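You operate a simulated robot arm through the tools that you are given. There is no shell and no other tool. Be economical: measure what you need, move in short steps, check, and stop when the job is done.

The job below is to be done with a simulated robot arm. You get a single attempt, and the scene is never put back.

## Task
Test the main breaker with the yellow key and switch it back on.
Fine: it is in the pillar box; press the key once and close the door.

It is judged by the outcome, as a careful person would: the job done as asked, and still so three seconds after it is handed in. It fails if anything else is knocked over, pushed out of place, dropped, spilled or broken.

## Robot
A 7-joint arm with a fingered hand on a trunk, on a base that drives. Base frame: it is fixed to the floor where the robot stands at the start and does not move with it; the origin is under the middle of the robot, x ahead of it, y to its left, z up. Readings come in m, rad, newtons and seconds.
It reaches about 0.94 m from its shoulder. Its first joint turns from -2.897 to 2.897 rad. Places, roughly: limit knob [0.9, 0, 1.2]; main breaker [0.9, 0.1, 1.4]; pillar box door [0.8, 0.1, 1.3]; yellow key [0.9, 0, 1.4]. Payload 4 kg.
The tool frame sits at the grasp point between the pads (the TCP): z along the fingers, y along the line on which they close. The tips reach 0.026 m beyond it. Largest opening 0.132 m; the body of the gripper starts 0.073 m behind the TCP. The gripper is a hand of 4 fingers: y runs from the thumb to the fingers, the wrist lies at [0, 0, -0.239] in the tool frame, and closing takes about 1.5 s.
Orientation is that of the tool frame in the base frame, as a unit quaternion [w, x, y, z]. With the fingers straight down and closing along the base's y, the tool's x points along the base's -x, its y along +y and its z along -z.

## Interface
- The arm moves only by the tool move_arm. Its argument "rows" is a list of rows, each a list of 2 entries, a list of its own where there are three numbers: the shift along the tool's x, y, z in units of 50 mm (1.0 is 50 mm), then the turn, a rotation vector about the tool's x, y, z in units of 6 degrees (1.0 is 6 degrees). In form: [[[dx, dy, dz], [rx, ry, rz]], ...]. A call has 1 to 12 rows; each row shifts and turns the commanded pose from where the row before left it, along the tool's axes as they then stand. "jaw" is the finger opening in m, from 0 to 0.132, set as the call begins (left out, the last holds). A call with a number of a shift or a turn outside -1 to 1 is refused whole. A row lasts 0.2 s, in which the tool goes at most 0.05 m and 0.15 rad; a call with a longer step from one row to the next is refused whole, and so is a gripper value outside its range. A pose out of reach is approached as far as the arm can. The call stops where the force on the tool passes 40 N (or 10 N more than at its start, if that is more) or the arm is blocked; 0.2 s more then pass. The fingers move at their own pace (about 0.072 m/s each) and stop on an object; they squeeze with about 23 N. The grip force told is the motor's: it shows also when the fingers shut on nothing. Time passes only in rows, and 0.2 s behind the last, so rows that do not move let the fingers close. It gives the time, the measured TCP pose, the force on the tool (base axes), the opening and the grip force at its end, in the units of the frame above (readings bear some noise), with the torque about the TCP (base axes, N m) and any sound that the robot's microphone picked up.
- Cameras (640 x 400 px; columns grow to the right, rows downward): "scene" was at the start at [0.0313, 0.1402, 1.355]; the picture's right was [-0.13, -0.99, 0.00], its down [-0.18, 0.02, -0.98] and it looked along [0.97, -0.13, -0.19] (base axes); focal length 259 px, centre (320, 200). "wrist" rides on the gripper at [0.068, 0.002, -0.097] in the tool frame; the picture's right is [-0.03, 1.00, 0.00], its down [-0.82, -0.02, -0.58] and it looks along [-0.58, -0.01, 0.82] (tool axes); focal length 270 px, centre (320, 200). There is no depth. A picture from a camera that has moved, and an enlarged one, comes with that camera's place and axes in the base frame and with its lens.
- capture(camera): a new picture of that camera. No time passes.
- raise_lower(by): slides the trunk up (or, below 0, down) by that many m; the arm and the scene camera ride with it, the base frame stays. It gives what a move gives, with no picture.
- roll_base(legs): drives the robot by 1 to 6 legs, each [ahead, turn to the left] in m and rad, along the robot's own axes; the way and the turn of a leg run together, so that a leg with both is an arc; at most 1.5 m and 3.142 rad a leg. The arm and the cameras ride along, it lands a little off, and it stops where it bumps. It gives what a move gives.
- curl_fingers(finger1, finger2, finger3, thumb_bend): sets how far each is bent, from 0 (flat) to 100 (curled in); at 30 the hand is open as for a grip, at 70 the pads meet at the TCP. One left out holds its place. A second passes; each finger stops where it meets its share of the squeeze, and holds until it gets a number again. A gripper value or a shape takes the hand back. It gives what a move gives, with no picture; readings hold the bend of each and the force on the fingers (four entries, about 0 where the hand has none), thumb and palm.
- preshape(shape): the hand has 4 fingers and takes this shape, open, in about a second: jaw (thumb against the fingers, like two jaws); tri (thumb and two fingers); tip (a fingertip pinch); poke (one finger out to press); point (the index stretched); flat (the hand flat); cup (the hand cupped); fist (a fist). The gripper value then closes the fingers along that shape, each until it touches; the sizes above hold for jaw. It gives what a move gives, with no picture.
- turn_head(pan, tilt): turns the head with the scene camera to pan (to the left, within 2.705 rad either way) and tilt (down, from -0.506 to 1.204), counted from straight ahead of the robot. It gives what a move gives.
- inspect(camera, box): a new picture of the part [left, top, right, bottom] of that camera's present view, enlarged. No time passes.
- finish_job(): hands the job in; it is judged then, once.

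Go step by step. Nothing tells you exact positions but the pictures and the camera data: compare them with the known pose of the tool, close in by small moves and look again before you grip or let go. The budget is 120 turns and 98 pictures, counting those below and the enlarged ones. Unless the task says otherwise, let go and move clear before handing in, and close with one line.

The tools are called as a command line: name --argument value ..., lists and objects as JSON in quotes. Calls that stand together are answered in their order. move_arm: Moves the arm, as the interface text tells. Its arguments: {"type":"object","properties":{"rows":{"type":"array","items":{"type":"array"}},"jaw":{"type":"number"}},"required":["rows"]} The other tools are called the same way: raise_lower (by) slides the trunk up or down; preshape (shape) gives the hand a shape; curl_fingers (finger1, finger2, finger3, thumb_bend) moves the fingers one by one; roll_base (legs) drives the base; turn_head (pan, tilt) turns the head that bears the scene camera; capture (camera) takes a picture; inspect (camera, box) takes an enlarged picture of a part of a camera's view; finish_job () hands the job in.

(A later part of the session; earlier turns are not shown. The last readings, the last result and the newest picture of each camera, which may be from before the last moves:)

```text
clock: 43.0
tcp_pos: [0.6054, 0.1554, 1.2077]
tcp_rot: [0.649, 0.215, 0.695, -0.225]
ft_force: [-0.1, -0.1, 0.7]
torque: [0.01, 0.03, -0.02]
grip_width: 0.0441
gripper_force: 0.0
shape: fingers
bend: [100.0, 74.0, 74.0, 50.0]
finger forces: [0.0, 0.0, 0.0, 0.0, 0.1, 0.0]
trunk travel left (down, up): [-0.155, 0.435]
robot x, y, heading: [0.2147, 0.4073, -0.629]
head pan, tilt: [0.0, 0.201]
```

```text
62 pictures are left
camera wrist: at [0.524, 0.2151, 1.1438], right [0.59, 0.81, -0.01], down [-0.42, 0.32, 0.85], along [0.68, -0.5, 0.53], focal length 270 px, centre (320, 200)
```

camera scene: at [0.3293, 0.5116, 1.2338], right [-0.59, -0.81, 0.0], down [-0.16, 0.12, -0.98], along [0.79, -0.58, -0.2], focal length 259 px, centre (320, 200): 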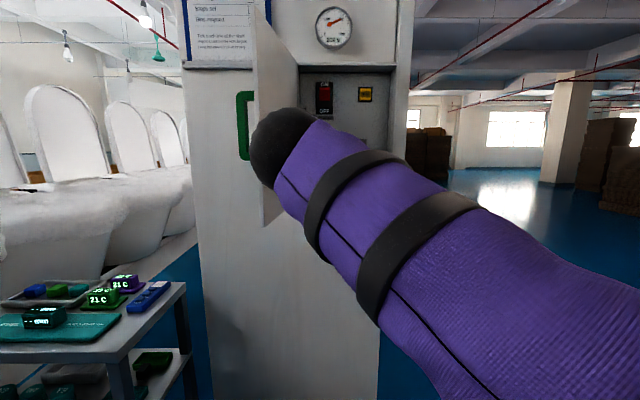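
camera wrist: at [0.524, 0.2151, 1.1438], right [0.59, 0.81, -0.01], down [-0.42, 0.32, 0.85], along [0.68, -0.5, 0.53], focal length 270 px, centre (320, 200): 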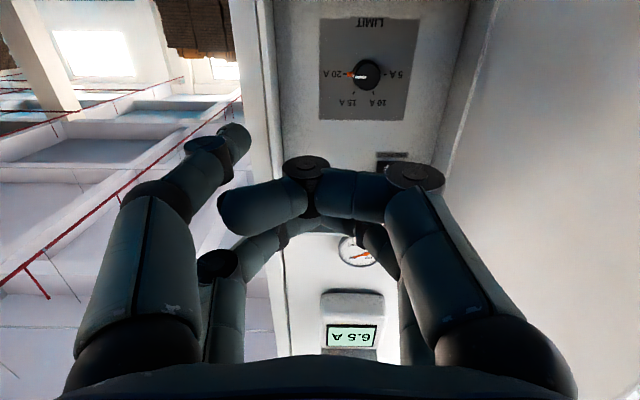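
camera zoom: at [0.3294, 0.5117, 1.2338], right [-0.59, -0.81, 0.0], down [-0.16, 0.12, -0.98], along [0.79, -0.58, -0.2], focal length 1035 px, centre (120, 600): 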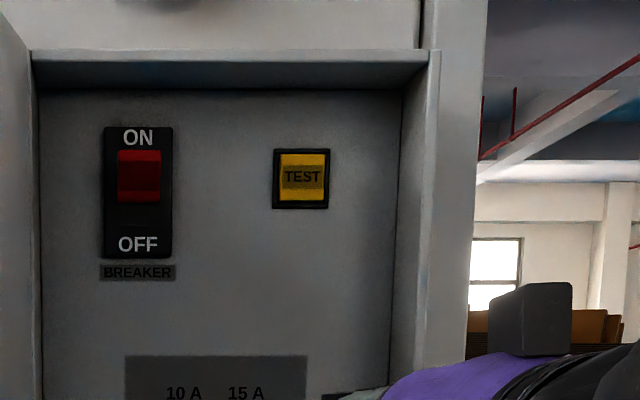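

The key is at about (0.838, -0.009, 1.369) and the toggle at about (0.886, 0.087, 1.366), currently ON. I'll raise the hand in front of the key with the thumb as the pointer.

move_arm --rows '[[[-0.9, 0, 0], [0, 0, 0]], [[-0.9, 0, 0], [0, 0, 0]], [[-0.9, 0, 0], [0, 0, 0]], [[-0.9, 0, 0], [0, -0.57, 0]], [[0, 0, 0], [0, 0, 0]]]'

capture --camera "wrist"

capture --camera "scene"

```text
clock: 44.2
tcp_pos: [0.615, 0.154, 1.3877]
tcp_rot: [0.67, 0.208, 0.674, -0.231]
ft_force: [0.3, 0.0, -0.2]
torque: [0.01, -0.01, -0.01]
grip_width: 0.0438
gripper_force: 0.0
shape: fingers
bend: [100.0, 74.0, 74.0, 50.0]
finger forces: [0.1, 0.0, 0.0, 0.0, 0.0, 0.0]
trunk travel left (down, up): [-0.155, 0.435]
robot x, y, heading: [0.2152, 0.409, -0.633]
head pan, tilt: [0.0, 0.201]
```

```text
61 pictures are left
camera wrist: at [0.5371, 0.2118, 1.3183], right [0.59, 0.81, -0.01], down [-0.47, 0.35, 0.81], along [0.66, -0.48, 0.58], focal length 270 px, centre (320, 200)
```

wrist: 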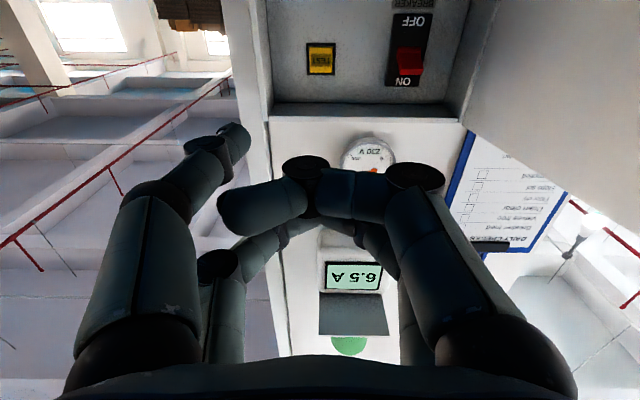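

```text
60 pictures are left
camera scene: at [0.3298, 0.5116, 1.2337], right [-0.59, -0.81, 0.0], down [-0.16, 0.12, -0.98], along [0.79, -0.58, -0.2], focal length 259 px, centre (320, 200)
```

scene: 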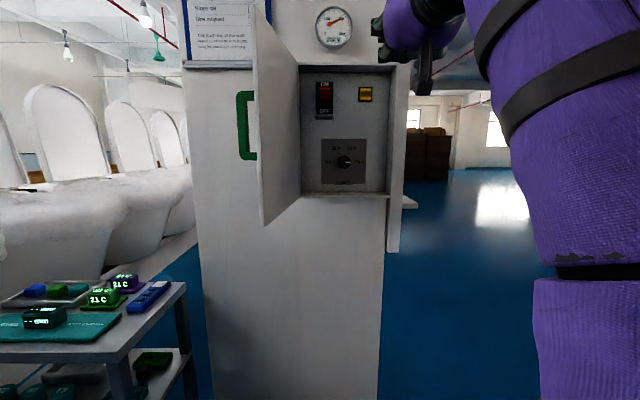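

Tip height matches the key. I'll shift sideways and approach.

move_arm --rows '[[[0, 0.84, 0], [0, 0, 0]], [[0, 0, 0.8], [0, 0, 0]], [[0, 0, 0.8], [0, 0, 0]], [[0, 0, 0.8], [0, 0, 0]], [[0, 0, 0.8], [0, 0, 0]], [[0, 0, 0.3], [0, 0, 0]], [[0, 0, 0], [0, 0, 0]]]'

capture --camera "wrist"

inspect --camera "scene" --box '[290, 50, 450, 150]'

```text
clock: 45.8
tcp_pos: [0.7484, 0.1177, 1.3399]
tcp_rot: [0.671, 0.209, 0.673, -0.232]
ft_force: [0.1, -0.1, 0.2]
torque: [-0.01, 0.02, 0.01]
grip_width: 0.0437
gripper_force: 0.2
shape: fingers
bend: [100.0, 74.0, 74.0, 50.0]
finger forces: [0.0, 0.0, 0.0, 0.0, 0.0, 0.0]
out of reach, approached as far as the arm can: row 2, 3, 4, 5, 6
trunk travel left (down, up): [-0.155, 0.435]
robot x, y, heading: [0.214, 0.4112, -0.627]
head pan, tilt: [0.0, 0.201]
```

```text
59 pictures are left
camera wrist: at [0.6702, 0.1747, 1.2698], right [0.59, 0.81, -0.01], down [-0.47, 0.35, 0.81], along [0.66, -0.48, 0.58], focal length 270 px, centre (320, 200)
```

wrist: 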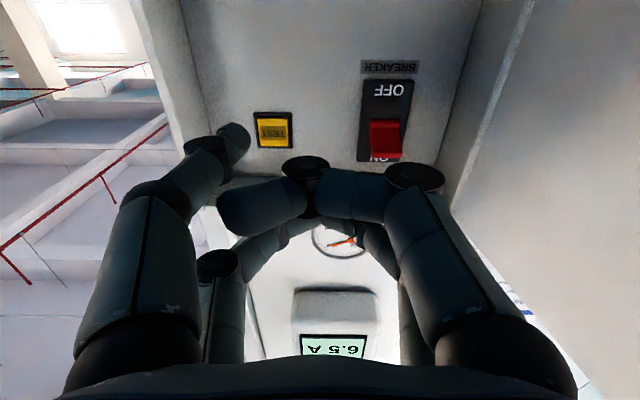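

```text
4.00 times, centred on (370, 100) of scene
camera zoom: at [0.3295, 0.5117, 1.2338], right [-0.59, -0.81, 0.0], down [-0.16, 0.12, -0.98], along [0.79, -0.58, -0.2], focal length 1035 px, centre (120, 600)
```

zoom: 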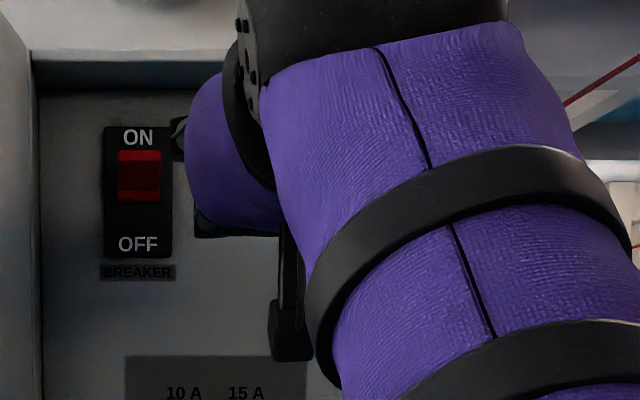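

The arm is at its reach limit. I'll back out, bring the base nearer and raise the trunk a little.

move_arm --rows '[[[0, 0, -0.8], [0, 0, 0]], [[0, 0, -0.8], [0, 0, 0]], [[0, 0, -0.8], [0, 0, 0]], [[0, 0, -0.8], [0, 0, 0]], [[0, 0, 0], [0, 0, 0]]]'

roll_base --legs '[[0.08, 0]]'

raise_lower --by 0.06

capture --camera "wrist"

capture --camera "scene"

```text
clock: 47.0
tcp_pos: [0.6205, 0.2126, 1.3374]
tcp_rot: [0.671, 0.21, 0.673, -0.231]
ft_force: [0.5, 0.4, 0.6]
torque: [0.03, 0.03, -0.03]
grip_width: 0.0438
gripper_force: 0.0
shape: fingers
bend: [100.0, 74.0, 74.0, 50.0]
finger forces: [0.0, 0.1, 0.0, 0.0, 0.0, 0.1]
trunk travel left (down, up): [-0.155, 0.435]
robot x, y, heading: [0.213, 0.4097, -0.632]
head pan, tilt: [0.0, 0.201]
```

```text
clock: 48.0
tcp_pos: [0.6873, 0.1658, 1.3395]
tcp_rot: [0.67, 0.209, 0.673, -0.233]
ft_force: [-0.4, 0.8, 1.0]
torque: [-0.01, -0.02, -0.02]
grip_width: 0.0438
gripper_force: 0.1
shape: fingers
bend: [100.0, 74.0, 74.0, 50.0]
finger forces: [0.0, 0.1, 0.0, 0.1, 0.1, 0.0]
trunk travel left (down, up): [-0.155, 0.435]
robot x, y, heading: [0.2819, 0.3613, -0.627]
head pan, tilt: [0.0, 0.201]
```

```text
clock: 49.0
tcp_pos: [0.6864, 0.1661, 1.398]
tcp_rot: [0.67, 0.209, 0.673, -0.233]
ft_force: [-0.4, 0.3, -0.7]
torque: [0.01, 0.03, -0.02]
grip_width: 0.0438
gripper_force: 0.0
shape: fingers
bend: [100.0, 74.0, 74.0, 50.0]
finger forces: [0.1, 0.0, 0.0, 0.0, 0.1, 0.0]
trunk travel left (down, up): [-0.215, 0.375]
robot x, y, heading: [0.2791, 0.3622, -0.627]
head pan, tilt: [0.0, 0.201]
```

```text
57 pictures are left
camera wrist: at [0.6081, 0.2224, 1.3292], right [0.59, 0.81, -0.01], down [-0.47, 0.35, 0.81], along [0.66, -0.48, 0.58], focal length 270 px, centre (320, 200)
```

wrist: 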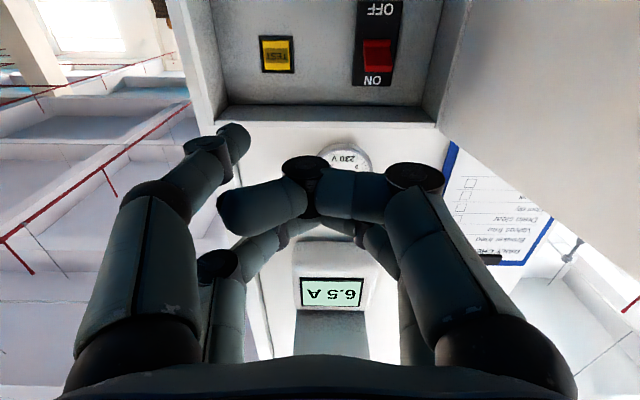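

```text
56 pictures are left
camera scene: at [0.3947, 0.4645, 1.2938], right [-0.59, -0.81, 0.0], down [-0.16, 0.12, -0.98], along [0.79, -0.58, -0.2], focal length 259 px, centre (320, 200)
```

scene: 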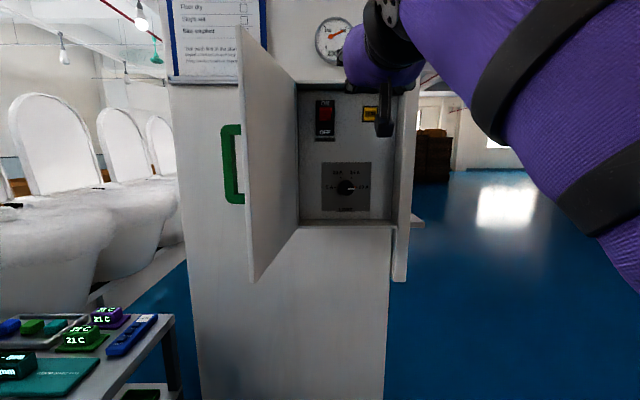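

I'll align the thumb tip laterally and in height, then advance most of the way.

move_arm --rows '[[[0.18, -0.29, 0], [0, 0, 0]], [[0, 0, 0.8], [0, 0, 0]], [[0, 0, 0.8], [0, 0, 0]], [[0, 0, 0.8], [0, 0, 0]], [[0, 0, 0.6], [0, 0, 0]], [[0, 0, 0], [0, 0, 0]]]'

capture --camera "wrist"

inspect --camera "scene" --box '[290, 60, 450, 160]'

```text
clock: 50.4
tcp_pos: [0.7983, 0.0648, 1.3904]
tcp_rot: [0.671, 0.208, 0.673, -0.23]
ft_force: [0.3, 0.2, -0.3]
torque: [0.0, 0.0, -0.05]
grip_width: 0.0443
gripper_force: 0.0
shape: fingers
bend: [100.0, 74.0, 74.0, 50.0]
finger forces: [0.0, 0.2, 0.0, 0.0, 0.1, 0.0]
trunk travel left (down, up): [-0.215, 0.375]
robot x, y, heading: [0.2785, 0.3618, -0.628]
head pan, tilt: [0.0, 0.201]
```

```text
55 pictures are left
camera wrist: at [0.7209, 0.121, 1.3217], right [0.59, 0.81, -0.01], down [-0.47, 0.35, 0.81], along [0.66, -0.48, 0.58], focal length 270 px, centre (320, 200)
```

wrist: 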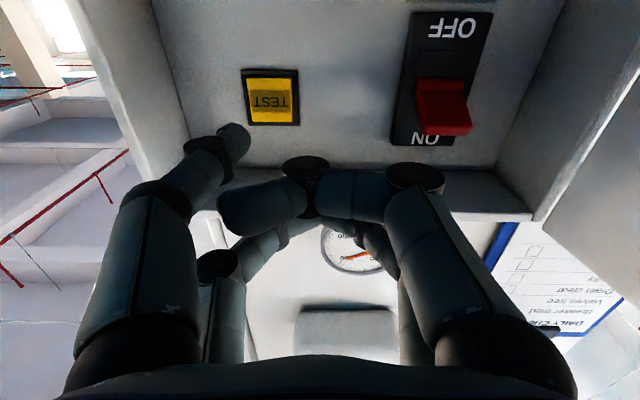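

```text
4.00 times, centred on (370, 110) of scene
camera zoom: at [0.3949, 0.4643, 1.2938], right [-0.59, -0.81, 0.0], down [-0.16, 0.12, -0.98], along [0.79, -0.58, -0.2], focal length 1035 px, centre (120, 560)
```

zoom: 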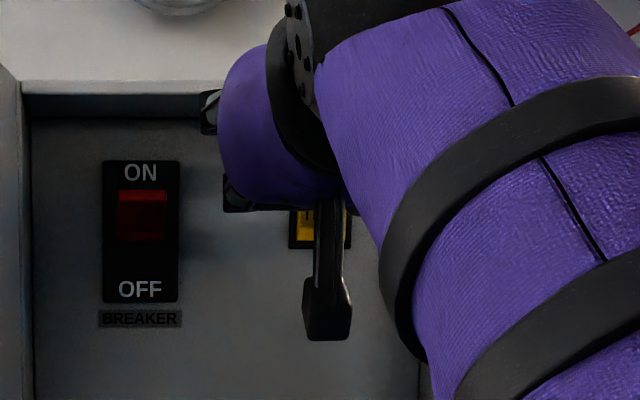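

Key is still ~7 cm past the tip. I'll drop slightly for clearance from the top lip and advance gently.

move_arm --rows '[[[0.14, 0.06, 0], [0, 0, 0]], [[0, 0, 0.4], [0, 0, 0]], [[0, 0, 0.4], [0, 0, 0]], [[0, 0, 0.2], [0, 0, 0]], [[0, 0, 0], [0, 0, 0]]]'

capture --camera "wrist"

inspect --camera "scene" --box '[290, 60, 450, 160]'

```text
clock: 51.6
tcp_pos: [0.8399, 0.0378, 1.3824]
tcp_rot: [0.671, 0.21, 0.673, -0.231]
ft_force: [0.0, -0.7, 0.1]
torque: [0.01, 0.0, 0.03]
grip_width: 0.0436
gripper_force: 0.2
shape: fingers
bend: [100.0, 74.0, 74.0, 50.0]
finger forces: [0.1, 0.0, 0.1, 0.0, 0.0, 0.0]
trunk travel left (down, up): [-0.215, 0.375]
robot x, y, heading: [0.2769, 0.3622, -0.628]
head pan, tilt: [0.0, 0.201]
```

```text
53 pictures are left
camera wrist: at [0.7613, 0.0947, 1.3123], right [0.59, 0.81, -0.01], down [-0.47, 0.35, 0.81], along [0.66, -0.48, 0.58], focal length 270 px, centre (320, 200)
```

wrist: 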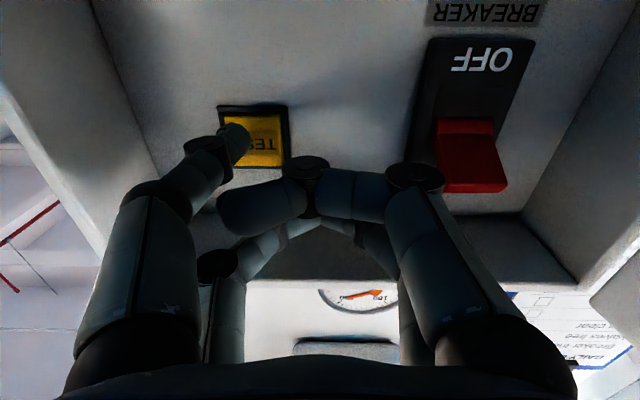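

```text
4.00 times, centred on (370, 110) of scene
camera zoom: at [0.3948, 0.4644, 1.2938], right [-0.59, -0.81, 0.0], down [-0.16, 0.12, -0.98], along [0.79, -0.58, -0.2], focal length 1035 px, centre (120, 560)
```

zoom: 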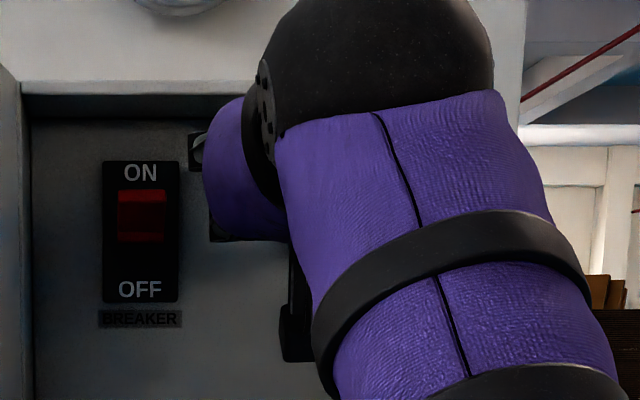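

The tip is about 3 cm from the key and laterally aligned. I'll raise it 5 mm and press slowly.

move_arm --rows '[[[-0.1, 0, 0], [0, 0, 0]], [[0, 0, 0.2], [0, 0, 0]], [[0, 0, 0.2], [0, 0, 0]], [[0, 0, 0.1], [0, 0, 0]]]'

capture --camera "wrist"

```text
clock: 52.6
tcp_pos: [0.8521, 0.0261, 1.3718]
tcp_rot: [0.672, 0.208, 0.672, -0.232]
ft_force: [-5.6, 4.6, 0.3]
torque: [-0.03, 0.12, -0.3]
grip_width: 0.0435
gripper_force: 4.3
shape: fingers
bend: [100.0, 74.0, 74.0, 50.0]
finger forces: [0.0, 0.1, 0.0, 0.0, 7.7, 0.1]
out of reach, approached as far as the arm can: row 1, 2, 3
trunk travel left (down, up): [-0.215, 0.375]
robot x, y, heading: [0.2758, 0.3581, -0.627]
head pan, tilt: [0.0, 0.201]
heard: click
```

```text
51 pictures are left
camera wrist: at [0.774, 0.0833, 1.303], right [0.59, 0.81, -0.01], down [-0.47, 0.35, 0.81], along [0.66, -0.48, 0.59], focal length 270 px, centre (320, 200)
```

wrist: 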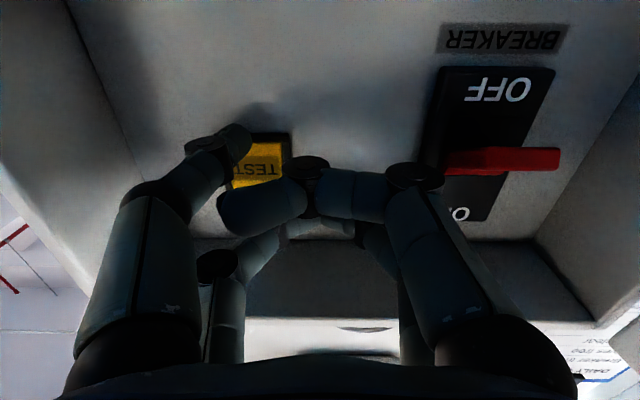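

A click was heard and the toggle has moved: the test worked. I'll back straight out.

move_arm --rows '[[[0, 0, -0.4], [0, 0, 0]], [[0, 0, -0.8], [0, 0, 0]], [[0, 0, -0.8], [0, 0, 0]], [[0, 0, 0], [0, 0, 0]]]'

capture --camera "wrist"

inspect --camera "scene" --box '[290, 60, 450, 160]'

```text
clock: 53.6
tcp_pos: [0.7738, 0.0864, 1.3722]
tcp_rot: [0.671, 0.207, 0.673, -0.231]
ft_force: [-0.5, -0.3, -0.3]
torque: [0.04, 0.01, 0.01]
grip_width: 0.0438
gripper_force: 0.1
shape: fingers
bend: [100.0, 74.0, 74.0, 50.0]
finger forces: [0.0, 0.0, 0.0, 0.0, 0.0, 0.0]
trunk travel left (down, up): [-0.215, 0.375]
robot x, y, heading: [0.2802, 0.3615, -0.624]
head pan, tilt: [0.0, 0.201]
```

```text
50 pictures are left
camera wrist: at [0.6955, 0.1424, 1.3027], right [0.59, 0.81, -0.01], down [-0.47, 0.35, 0.81], along [0.66, -0.48, 0.58], focal length 270 px, centre (320, 200)
```

wrist: 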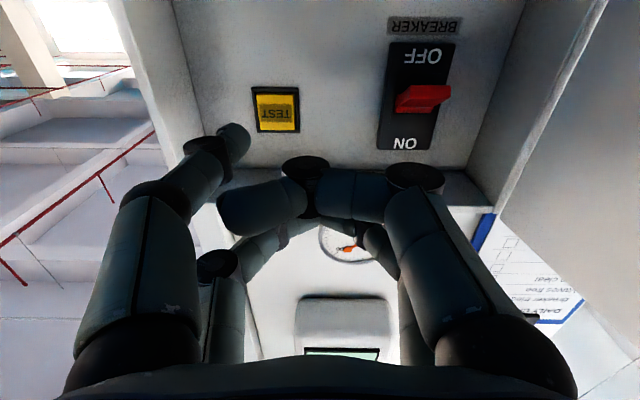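

```text
4.00 times, centred on (370, 110) of scene
camera zoom: at [0.3945, 0.4645, 1.2938], right [-0.59, -0.81, 0.0], down [-0.16, 0.12, -0.98], along [0.79, -0.58, -0.2], focal length 1035 px, centre (120, 560)
```

zoom: 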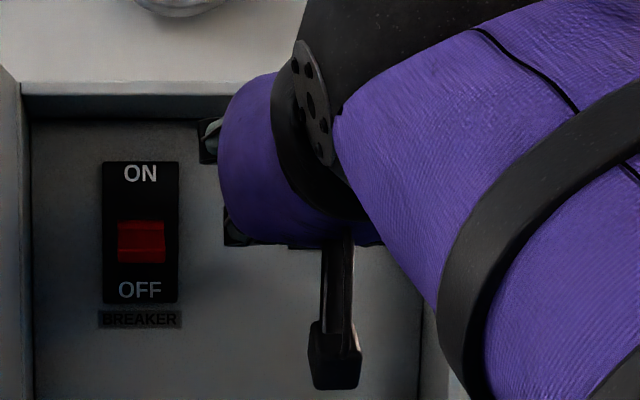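

The breaker tripped to the middle position. I'll reset it properly: push fully to OFF, then up to ON. I'll set an upper right finger as the pointer so the hand clears the box's top lip.

move_arm --rows '[[[0, 0, -0.6], [0, 0, 0]], [[0, 0, -0.4], [0, 0, 0]]]'

curl_fingers --finger1 30 --finger2 50 --finger3 30 --thumb_bend 30

curl_fingers --finger1 100 --finger2 50 --finger3 100 --thumb_bend 100

capture --camera "wrist"

capture --camera "scene"

```text
clock: 54.2
tcp_pos: [0.7335, 0.1143, 1.3714]
tcp_rot: [0.671, 0.207, 0.673, -0.231]
ft_force: [-0.5, 0.4, 0.1]
torque: [-0.01, -0.04, -0.03]
grip_width: 0.0437
gripper_force: 0.0
shape: fingers
bend: [100.0, 74.0, 74.0, 50.0]
finger forces: [0.0, 0.1, 0.1, 0.0, 0.0, 0.1]
trunk travel left (down, up): [-0.215, 0.375]
robot x, y, heading: [0.2735, 0.3595, -0.626]
head pan, tilt: [0.0, 0.201]
```

```text
clock: 55.2
tcp_pos: [0.7332, 0.1141, 1.3719]
tcp_rot: [0.671, 0.209, 0.673, -0.231]
ft_force: [0.0, 0.2, -0.8]
torque: [-0.01, -0.02, 0.0]
grip_width: 0.1323
gripper_force: 0.1
shape: fingers
bend: [30.0, 50.0, 30.0, 30.0]
finger forces: [0.1, 0.1, 0.1, 0.0, 0.1, 0.0]
trunk travel left (down, up): [-0.215, 0.375]
robot x, y, heading: [0.2775, 0.3586, -0.631]
head pan, tilt: [0.0, 0.201]
```

```text
clock: 56.2
tcp_pos: [0.7346, 0.1149, 1.3716]
tcp_rot: [0.671, 0.208, 0.673, -0.232]
ft_force: [-0.2, -0.4, -0.9]
torque: [0.04, -0.01, 0.01]
grip_width: 0.0062
gripper_force: 0.0
shape: fingers
bend: [95.0, 50.0, 100.0, 100.0]
finger forces: [0.1, 0.0, 0.0, 0.0, 0.0, 0.0]
trunk travel left (down, up): [-0.215, 0.375]
robot x, y, heading: [0.2766, 0.358, -0.626]
head pan, tilt: [0.0, 0.201]
```

```text
48 pictures are left
camera wrist: at [0.6556, 0.1717, 1.3024], right [0.59, 0.81, -0.01], down [-0.47, 0.35, 0.81], along [0.66, -0.48, 0.58], focal length 270 px, centre (320, 200)
```

wrist: 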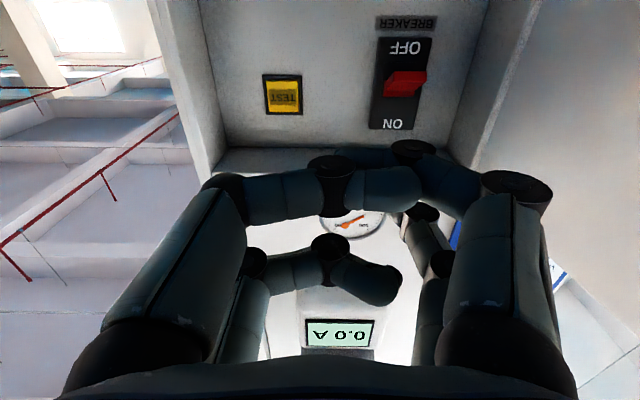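

```text
47 pictures are left
camera scene: at [0.3947, 0.4644, 1.2938], right [-0.59, -0.81, 0.0], down [-0.16, 0.12, -0.98], along [0.79, -0.58, -0.2], focal length 259 px, centre (320, 200)
```

scene: 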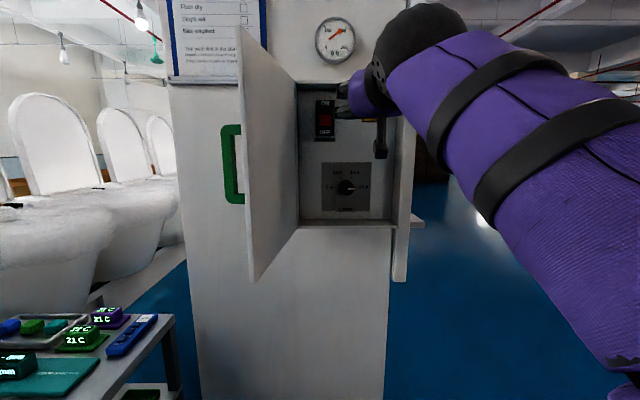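

inspect --camera "scene" --box '[290, 60, 410, 160]'

inspect --camera "wrist" --box '[340, 20, 500, 300]'

```text
4.00 times, centred on (350, 110) of scene
camera zoom: at [0.3947, 0.4644, 1.2938], right [-0.59, -0.81, 0.0], down [-0.16, 0.12, -0.98], along [0.79, -0.58, -0.2], focal length 1035 px, centre (200, 560)
```

zoom: 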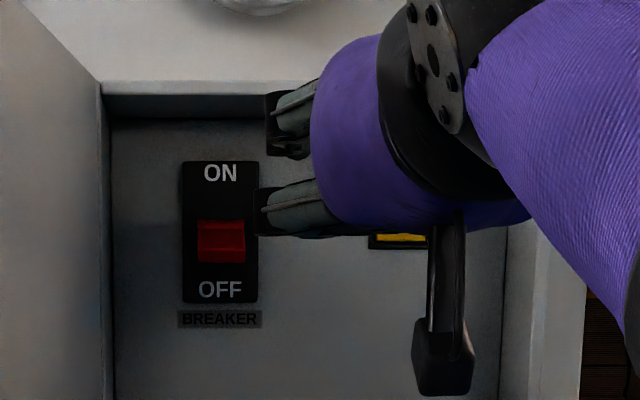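

```text
1.43 times, centred on (420, 160) of wrist
camera zoom: at [0.6556, 0.1717, 1.3024], right [0.59, 0.81, -0.01], down [-0.47, 0.35, 0.81], along [0.66, -0.48, 0.58], focal length 386 px, centre (177, 257)
```

zoom: 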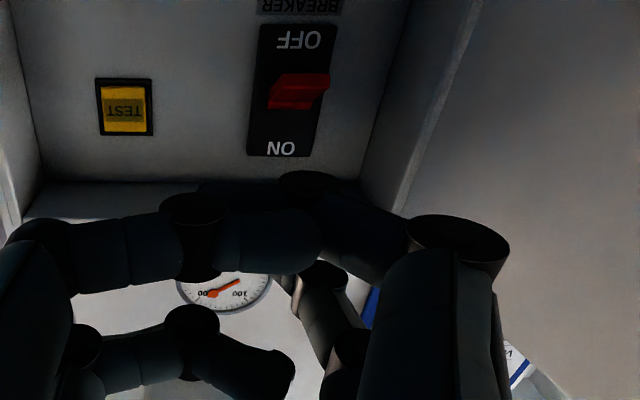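

The meter reads 0.0 A, so it has tripped. I'll bring the upper finger tip below the lever, enter the box, and push up.

move_arm --rows '[[[0.7, 0.63, 0], [0, 0, 0]], [[0.7, 0, 0], [0, 0, 0]], [[0, 0, 0.7], [0, 0, 0]], [[0, 0, 0.7], [0, 0, 0]], [[0, 0, 0.5], [0, 0, 0]], [[0, 0, 0], [0, 0, 0]]]'

capture --camera "wrist"

inspect --camera "scene" --box '[290, 60, 410, 160]'

```text
clock: 57.6
tcp_pos: [0.8285, 0.0813, 1.3012]
tcp_rot: [0.671, 0.209, 0.673, -0.233]
ft_force: [0.1, -0.7, 0.1]
torque: [0.0, -0.01, 0.0]
grip_width: 0.0062
gripper_force: 0.0
shape: fingers
bend: [96.0, 50.0, 100.0, 100.0]
finger forces: [0.1, 0.0, 0.0, 0.1, 0.0, 0.0]
trunk travel left (down, up): [-0.215, 0.375]
robot x, y, heading: [0.2769, 0.3617, -0.627]
head pan, tilt: [0.0, 0.201]
```

```text
44 pictures are left
camera wrist: at [0.7506, 0.1383, 1.2321], right [0.59, 0.81, -0.01], down [-0.47, 0.35, 0.81], along [0.66, -0.48, 0.58], focal length 270 px, centre (320, 200)
```

wrist: 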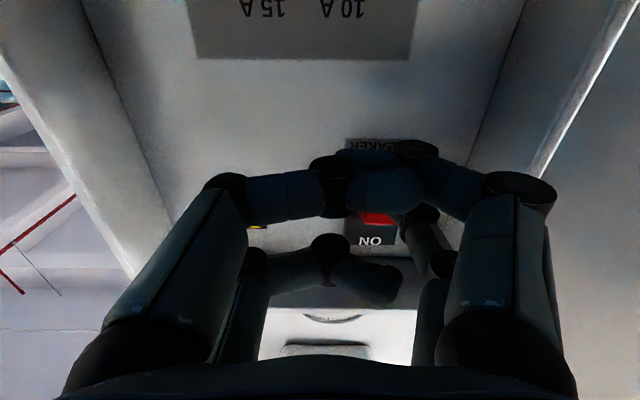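

```text
4.00 times, centred on (350, 110) of scene
camera zoom: at [0.3948, 0.4644, 1.2938], right [-0.59, -0.81, 0.0], down [-0.16, 0.12, -0.98], along [0.79, -0.58, -0.2], focal length 1035 px, centre (200, 560)
```

zoom: 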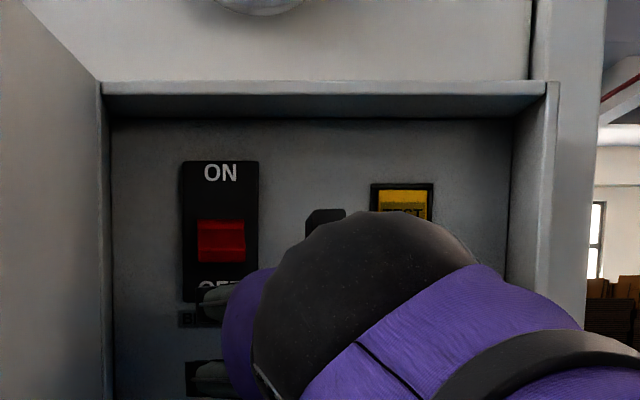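

Lateral alignment is good. I'll nudge it sideways slightly and advance under the lever.

move_arm --rows '[[[0, 0.14, 0.2], [0, 0, 0]], [[0, 0, 0.3], [0, 0, 0]], [[0, 0, 0.3], [0, 0, 0]], [[0, 0, 0], [0, 0, 0]]]'

capture --camera "wrist"

inspect --camera "scene" --box '[290, 60, 410, 160]'

```text
clock: 58.6
tcp_pos: [0.8655, 0.0628, 1.3013]
tcp_rot: [0.671, 0.209, 0.673, -0.232]
ft_force: [0.8, 0.6, 0.2]
torque: [-0.01, 0.01, -0.04]
grip_width: 0.0063
gripper_force: 0.0
shape: fingers
bend: [96.0, 50.0, 100.0, 100.0]
finger forces: [0.0, 0.0, 0.1, 0.1, 0.0, 0.0]
trunk travel left (down, up): [-0.215, 0.375]
robot x, y, heading: [0.2816, 0.3605, -0.625]
head pan, tilt: [0.0, 0.201]
```

```text
42 pictures are left
camera wrist: at [0.787, 0.1198, 1.2321], right [0.59, 0.81, -0.01], down [-0.47, 0.35, 0.81], along [0.66, -0.48, 0.58], focal length 270 px, centre (320, 200)
```

wrist: 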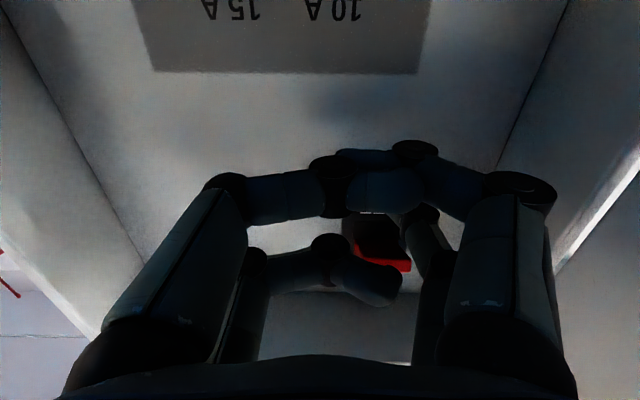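

```text
4.00 times, centred on (350, 110) of scene
camera zoom: at [0.3948, 0.4644, 1.2938], right [-0.59, -0.81, 0.0], down [-0.16, 0.12, -0.98], along [0.79, -0.58, -0.2], focal length 1035 px, centre (200, 560)
```

zoom: 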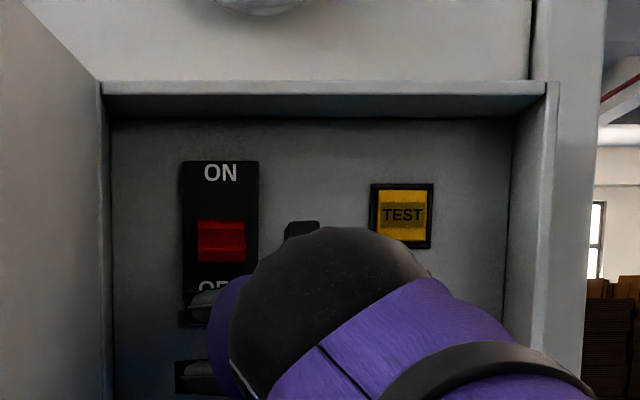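

The fingertip lies under the lever with overlap. I'll push up slowly.

move_arm --rows '[[[-0.2, 0, 0], [0, 0, 0]], [[-0.2, 0, 0], [0, 0, 0]], [[-0.2, 0, 0], [0, 0, 0]], [[0, 0, 0], [0, 0, 0]]]'

inspect --camera "scene" --box '[290, 60, 410, 160]'

```text
clock: 59.6
tcp_pos: [0.8649, 0.0642, 1.3315]
tcp_rot: [0.671, 0.208, 0.673, -0.231]
ft_force: [-1.9, -0.5, -1.9]
torque: [-0.04, 0.04, 0.04]
grip_width: 0.0062
gripper_force: 0.3
shape: fingers
bend: [96.0, 50.0, 100.0, 100.0]
finger forces: [0.0, 1.5, 0.1, 0.0, 0.0, 0.0]
trunk travel left (down, up): [-0.215, 0.375]
robot x, y, heading: [0.2749, 0.3612, -0.631]
head pan, tilt: [0.0, 0.201]
```

```text
4.00 times, centred on (350, 110) of scene
camera zoom: at [0.3947, 0.4644, 1.2938], right [-0.59, -0.81, 0.0], down [-0.16, 0.12, -0.98], along [0.79, -0.58, -0.2], focal length 1035 px, centre (200, 560)
```

zoom: 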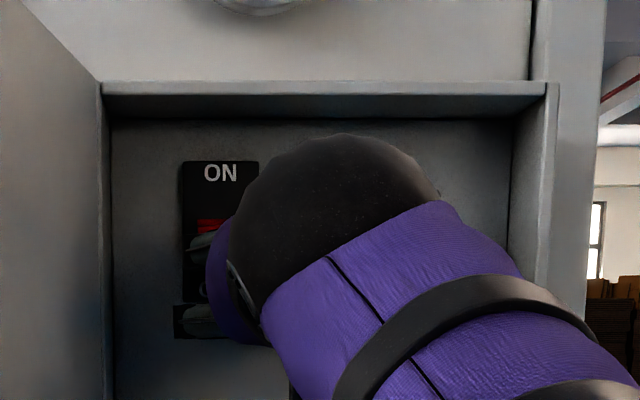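

Contact with the lever has started (finger 2 feels it). I'll continue up.

move_arm --rows '[[[-0.15, 0, 0], [0, 0, 0]], [[-0.15, 0, 0], [0, 0, 0]], [[-0.15, 0, 0], [0, 0, 0]], [[0, 0, 0], [0, 0, 0]]]'

inspect --camera "scene" --box '[290, 60, 410, 160]'

capture --camera "wrist"

```text
clock: 60.4
tcp_pos: [0.8689, 0.0633, 1.3429]
tcp_rot: [0.662, 0.209, 0.682, -0.23]
ft_force: [-8.4, 4.9, -9.8]
torque: [-0.27, 0.29, 0.39]
grip_width: 0.006
gripper_force: 6.1
shape: fingers
bend: [96.0, 53.0, 100.0, 100.0]
finger forces: [0.1, 13.4, 0.0, 0.1, 0.0, 0.1]
trunk travel left (down, up): [-0.215, 0.375]
robot x, y, heading: [0.2779, 0.3618, -0.627]
head pan, tilt: [0.0, 0.201]
stopped in row 3: the force on the tool passed its limit at 47 N (the readings are from after the stop); the commanded pose is now the measured one
```

```text
4.00 times, centred on (350, 110) of scene
camera zoom: at [0.394, 0.465, 1.2939], right [-0.59, -0.81, 0.0], down [-0.16, 0.12, -0.98], along [0.79, -0.58, -0.2], focal length 1035 px, centre (200, 560)
```

zoom: 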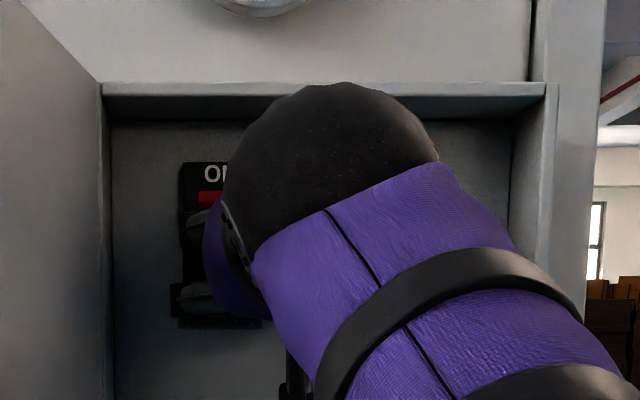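

```text
38 pictures are left
camera wrist: at [0.7887, 0.1213, 1.2757], right [0.59, 0.81, -0.01], down [-0.45, 0.34, 0.83], along [0.67, -0.48, 0.56], focal length 270 px, centre (320, 200)
```

wrist: 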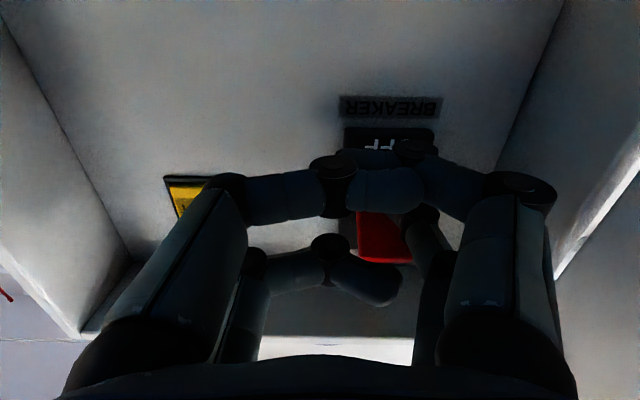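

The lever top is now at the ON position and met its stop. I'll drop slightly, back out and check whether it stays.

move_arm --rows '[[[0.3, 0, 0], [0, 0, 0]], [[0.3, 0, 0], [0, 0, 0]], [[0, 0, -0.6], [0, 0, 0]], [[0, 0, -0.8], [0, 0, 0]], [[0, 0, -0.8], [0, 0, 0]]]'

capture --camera "wrist"

inspect --camera "scene" --box '[290, 60, 410, 160]'

```text
clock: 61.6
tcp_pos: [0.778, 0.1291, 1.3151]
tcp_rot: [0.663, 0.209, 0.681, -0.23]
ft_force: [0.4, 0.1, -0.4]
torque: [-0.03, -0.01, 0.0]
grip_width: 0.0059
gripper_force: 0.1
shape: fingers
bend: [96.0, 50.0, 100.0, 100.0]
finger forces: [0.1, 0.1, 0.1, 0.0, 0.1, 0.1]
trunk travel left (down, up): [-0.215, 0.375]
robot x, y, heading: [0.2781, 0.3645, -0.624]
head pan, tilt: [0.0, 0.201]
```

```text
37 pictures are left
camera wrist: at [0.6992, 0.1862, 1.2474], right [0.59, 0.81, -0.01], down [-0.45, 0.34, 0.82], along [0.67, -0.48, 0.57], focal length 270 px, centre (320, 200)
```

wrist: 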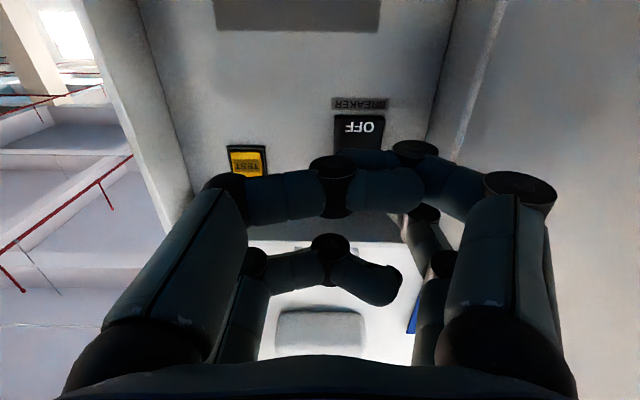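

```text
4.00 times, centred on (350, 110) of scene
camera zoom: at [0.3947, 0.4644, 1.2938], right [-0.59, -0.81, 0.0], down [-0.16, 0.12, -0.98], along [0.79, -0.58, -0.2], focal length 1035 px, centre (200, 560)
```

zoom: 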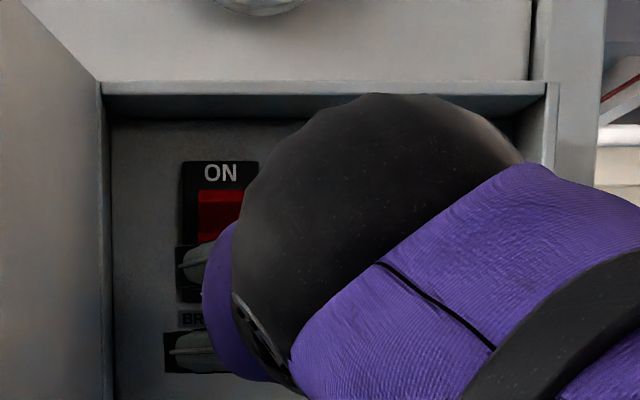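

The lever stays up. I'll withdraw further and check the ammeter.

move_arm --rows '[[[0, -0.6, -0.6], [0, 0, 0]], [[0, -0.6, -0.6], [0, 0, 0]], [[0, -0.6, -0.4], [0, 0, 0]]]'

turn_head --pan 0 --tilt -0.1

capture --camera "scene"

```text
clock: 62.4
tcp_pos: [0.6595, 0.1027, 1.3188]
tcp_rot: [0.663, 0.21, 0.68, -0.231]
ft_force: [0.4, -0.2, -0.2]
torque: [-0.03, 0.01, -0.01]
grip_width: 0.0062
gripper_force: 0.1
shape: fingers
bend: [96.0, 50.0, 100.0, 100.0]
finger forces: [0.0, 0.0, 0.0, 0.0, 0.0, 0.0]
trunk travel left (down, up): [-0.215, 0.375]
robot x, y, heading: [0.2831, 0.361, -0.626]
head pan, tilt: [0.0, 0.201]
```

```text
clock: 63.2
tcp_pos: [0.6599, 0.104, 1.3194]
tcp_rot: [0.663, 0.21, 0.68, -0.231]
ft_force: [-0.4, 0.5, -0.3]
torque: [0.01, 0.0, 0.01]
grip_width: 0.0064
gripper_force: 0.1
shape: fingers
bend: [96.0, 50.0, 100.0, 100.0]
finger forces: [0.0, 0.0, 0.0, 0.0, 0.0, 0.1]
trunk travel left (down, up): [-0.215, 0.375]
robot x, y, heading: [0.2756, 0.3641, -0.626]
head pan, tilt: [0.0, -0.099]
```

```text
35 pictures are left
camera scene: at [0.3895, 0.4682, 1.321], right [-0.59, -0.81, 0.0], down [0.08, -0.06, -1.0], along [0.81, -0.58, 0.1], focal length 259 px, centre (320, 200)
```

scene: 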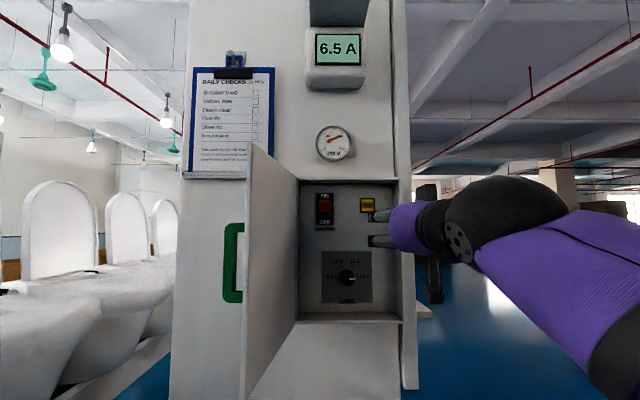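

The meter reads 6.5 A again, so the breaker is ON. Next I'll close the door: fist the hand, back the base off, and go round to the door's outer side.

inspect --camera "scene" --box '[290, 170, 410, 330]'

preshape --shape "fist"

roll_base --legs '[[-0.22, 0]]'

turn_head --pan 0 --tilt 0.15

move_arm --rows '[[[0, 0.9, 0], [0, 0, 0]], [[0, 0.9, 0], [0, 0, 0]], [[0, 0.9, 0], [0, 0, 0]], [[0, 0.9, 0], [0, 0, 0]], [[0, 0.9, 0], [0, 0, 0]], [[0, 0.9, 0], [0, 0, 0]], [[0, 0.9, 0], [0, 0, 0]]]'

capture --camera "scene"

capture --camera "wrist"

```text
2.50 times, centred on (350, 250) of scene
camera zoom: at [0.3895, 0.4682, 1.321], right [-0.59, -0.81, 0.0], down [0.08, -0.06, -1.0], along [0.81, -0.58, 0.1], focal length 647 px, centre (245, 75)
```

zoom: 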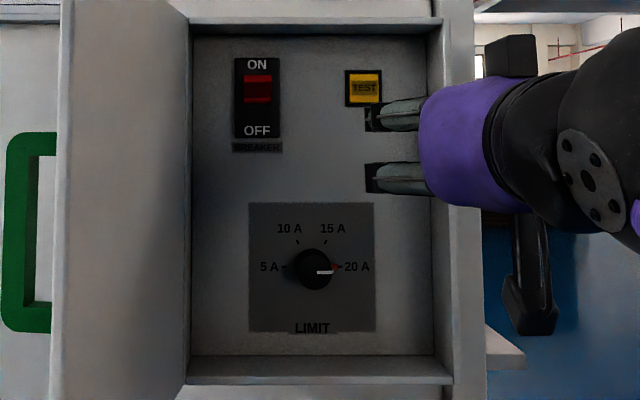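

```text
clock: 64.1
tcp_pos: [0.6605, 0.1033, 1.3199]
tcp_rot: [0.663, 0.21, 0.68, -0.231]
ft_force: [-0.2, -0.4, 0.5]
torque: [0.0, 0.0, -0.01]
grip_width: 0.0
gripper_force: 0.1
shape: fist
bend: [84.0, 96.0, 100.0, 87.0]
finger forces: [0.0, 0.0, 0.0, 0.0, 0.1, 0.0]
trunk travel left (down, up): [-0.215, 0.375]
robot x, y, heading: [0.2781, 0.3601, -0.627]
head pan, tilt: [0.0, -0.099]
```

```text
clock: 65.8
tcp_pos: [0.4812, 0.2346, 1.3204]
tcp_rot: [0.663, 0.209, 0.68, -0.23]
ft_force: [0.4, -0.3, -0.3]
torque: [-0.03, -0.02, 0.0]
grip_width: 0.0001
gripper_force: 0.0
shape: fist
bend: [84.0, 96.0, 100.0, 87.0]
finger forces: [0.1, 0.1, 0.1, 0.0, 0.0, 0.1]
trunk travel left (down, up): [-0.215, 0.375]
robot x, y, heading: [0.0965, 0.4913, -0.625]
head pan, tilt: [0.0, -0.099]
```

```text
clock: 66.6
tcp_pos: [0.4799, 0.2332, 1.3203]
tcp_rot: [0.664, 0.209, 0.68, -0.23]
ft_force: [-0.1, 0.2, 0.0]
torque: [0.0, 0.0, 0.01]
grip_width: 0.0001
gripper_force: 0.1
shape: fist
bend: [84.0, 96.0, 100.0, 87.0]
finger forces: [0.0, 0.1, 0.0, 0.1, 0.0, 0.0]
trunk travel left (down, up): [-0.215, 0.375]
robot x, y, heading: [0.0974, 0.4905, -0.62]
head pan, tilt: [0.0, 0.15]
```

```text
clock: 68.2
tcp_pos: [0.6663, 0.4887, 1.3079]
tcp_rot: [0.663, 0.211, 0.68, -0.231]
ft_force: [0.3, -0.7, 1.5]
torque: [0.0, 0.0, 0.05]
grip_width: 0.0
gripper_force: 0.0
shape: fist
bend: [84.0, 96.0, 100.0, 86.0]
finger forces: [0.1, 0.0, 0.1, 0.0, 0.1, 0.0]
trunk travel left (down, up): [-0.215, 0.375]
robot x, y, heading: [0.101, 0.4924, -0.628]
head pan, tilt: [0.0, 0.15]
```

```text
33 pictures are left
camera scene: at [0.2139, 0.5948, 1.2986], right [-0.59, -0.81, 0.0], down [-0.12, 0.09, -0.99], along [0.8, -0.58, -0.15], focal length 259 px, centre (320, 200)
```

scene: 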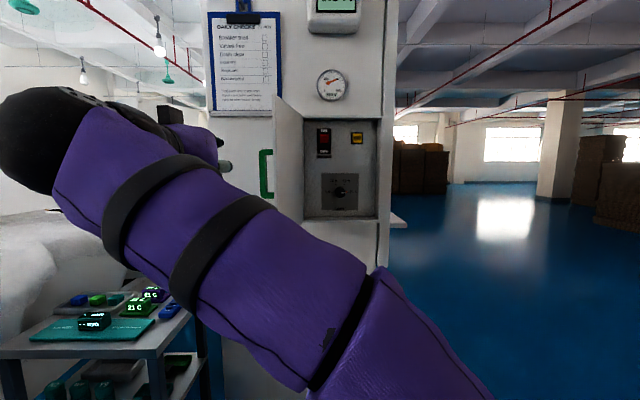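

```text
32 pictures are left
camera wrist: at [0.587, 0.5455, 1.2419], right [0.59, 0.81, -0.01], down [-0.45, 0.34, 0.82], along [0.67, -0.48, 0.57], focal length 270 px, centre (320, 200)
```

wrist: 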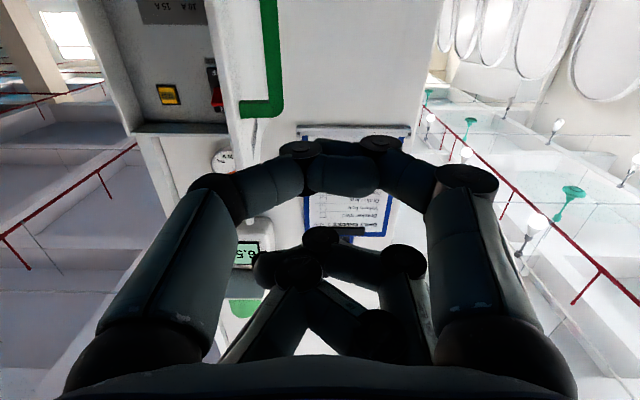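

The hand is left of the door. I'll shift slightly further out, then drive the base ahead so the fist sits beside the door's outer face.

move_arm --rows '[[[0, 0.9, 0], [0, 0, 0]], [[0, 0, 0], [0, 0, 0]]]'

roll_base --legs '[[0.16, 0]]'

capture --camera "scene"

capture --camera "wrist"

```text
clock: 68.8
tcp_pos: [0.6932, 0.5236, 1.3063]
tcp_rot: [0.663, 0.21, 0.68, -0.232]
ft_force: [0.2, -0.5, 0.5]
torque: [0.02, -0.01, -0.03]
grip_width: 0.0002
gripper_force: 0.1
shape: fist
bend: [84.0, 96.0, 100.0, 86.0]
finger forces: [0.0, 0.1, 0.0, 0.0, 0.0, 0.0]
trunk travel left (down, up): [-0.215, 0.375]
robot x, y, heading: [0.1006, 0.4853, -0.626]
head pan, tilt: [0.0, 0.15]
```

```text
clock: 70.2
tcp_pos: [0.822, 0.4319, 1.3075]
tcp_rot: [0.664, 0.209, 0.68, -0.23]
ft_force: [0.2, -1.3, -0.4]
torque: [0.0, -0.02, 0.02]
grip_width: 0.0001
gripper_force: 0.1
shape: fist
bend: [84.0, 96.0, 100.0, 86.0]
finger forces: [0.0, 0.1, 0.0, 0.1, 0.0, 0.0]
trunk travel left (down, up): [-0.215, 0.375]
robot x, y, heading: [0.2277, 0.3952, -0.623]
head pan, tilt: [0.0, 0.15]
```

```text
31 pictures are left
camera scene: at [0.3435, 0.502, 1.2985], right [-0.58, -0.81, 0.0], down [-0.12, 0.09, -0.99], along [0.8, -0.58, -0.15], focal length 259 px, centre (320, 200)
```

scene: 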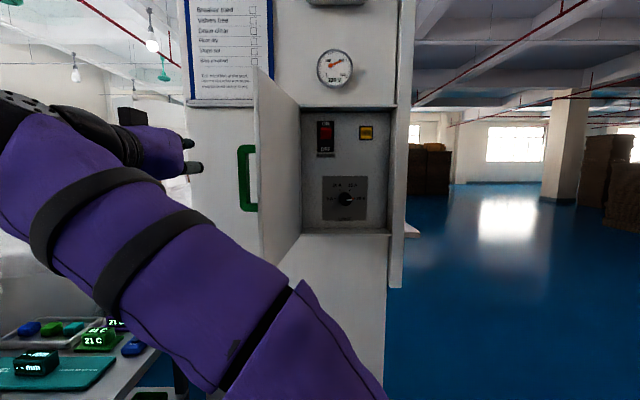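

```text
30 pictures are left
camera wrist: at [0.743, 0.4895, 1.2399], right [0.59, 0.81, -0.01], down [-0.45, 0.34, 0.82], along [0.67, -0.48, 0.57], focal length 270 px, centre (320, 200)
```

wrist: 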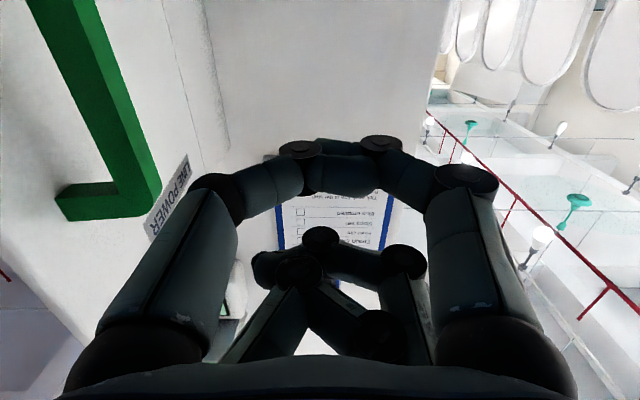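

Fist is beside the door's outer face. I'll sweep right to swing the door.

move_arm --rows '[[[0, -0.6, 0], [0, 0, 0]], [[0, -0.6, 0], [0, 0, 0]], [[0, -0.6, 0], [0, 0, 0]], [[0, -0.6, 0], [0, 0, 0]], [[0, -0.6, 0], [0, 0, 0]], [[0, -0.6, 0], [0, 0, 0]]]'

capture --camera "scene"

capture --camera "wrist"

```text
clock: 71.6
tcp_pos: [0.7165, 0.2862, 1.313]
tcp_rot: [0.663, 0.209, 0.681, -0.23]
ft_force: [0.5, -0.3, -0.5]
torque: [0.02, -0.01, 0.01]
grip_width: 0.0001
gripper_force: 0.0
shape: fist
bend: [84.0, 96.0, 100.0, 86.0]
finger forces: [0.0, 0.0, 0.1, 0.0, 0.0, 0.0]
trunk travel left (down, up): [-0.215, 0.375]
robot x, y, heading: [0.2293, 0.3972, -0.625]
head pan, tilt: [0.0, 0.15]
```

```text
29 pictures are left
camera scene: at [0.344, 0.502, 1.2985], right [-0.58, -0.81, 0.0], down [-0.12, 0.09, -0.99], along [0.8, -0.58, -0.15], focal length 259 px, centre (320, 200)
```

scene: 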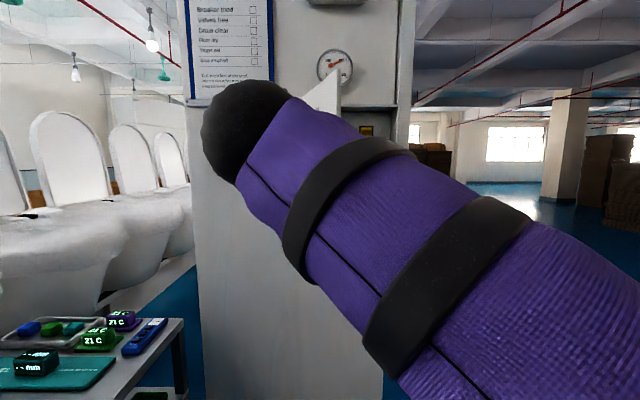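

```text
28 pictures are left
camera wrist: at [0.6375, 0.3433, 1.2459], right [0.59, 0.81, -0.01], down [-0.45, 0.34, 0.82], along [0.67, -0.48, 0.57], focal length 270 px, centre (320, 200)
```

wrist: 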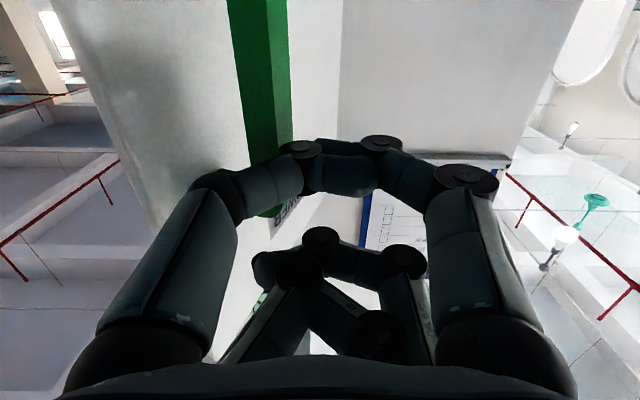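

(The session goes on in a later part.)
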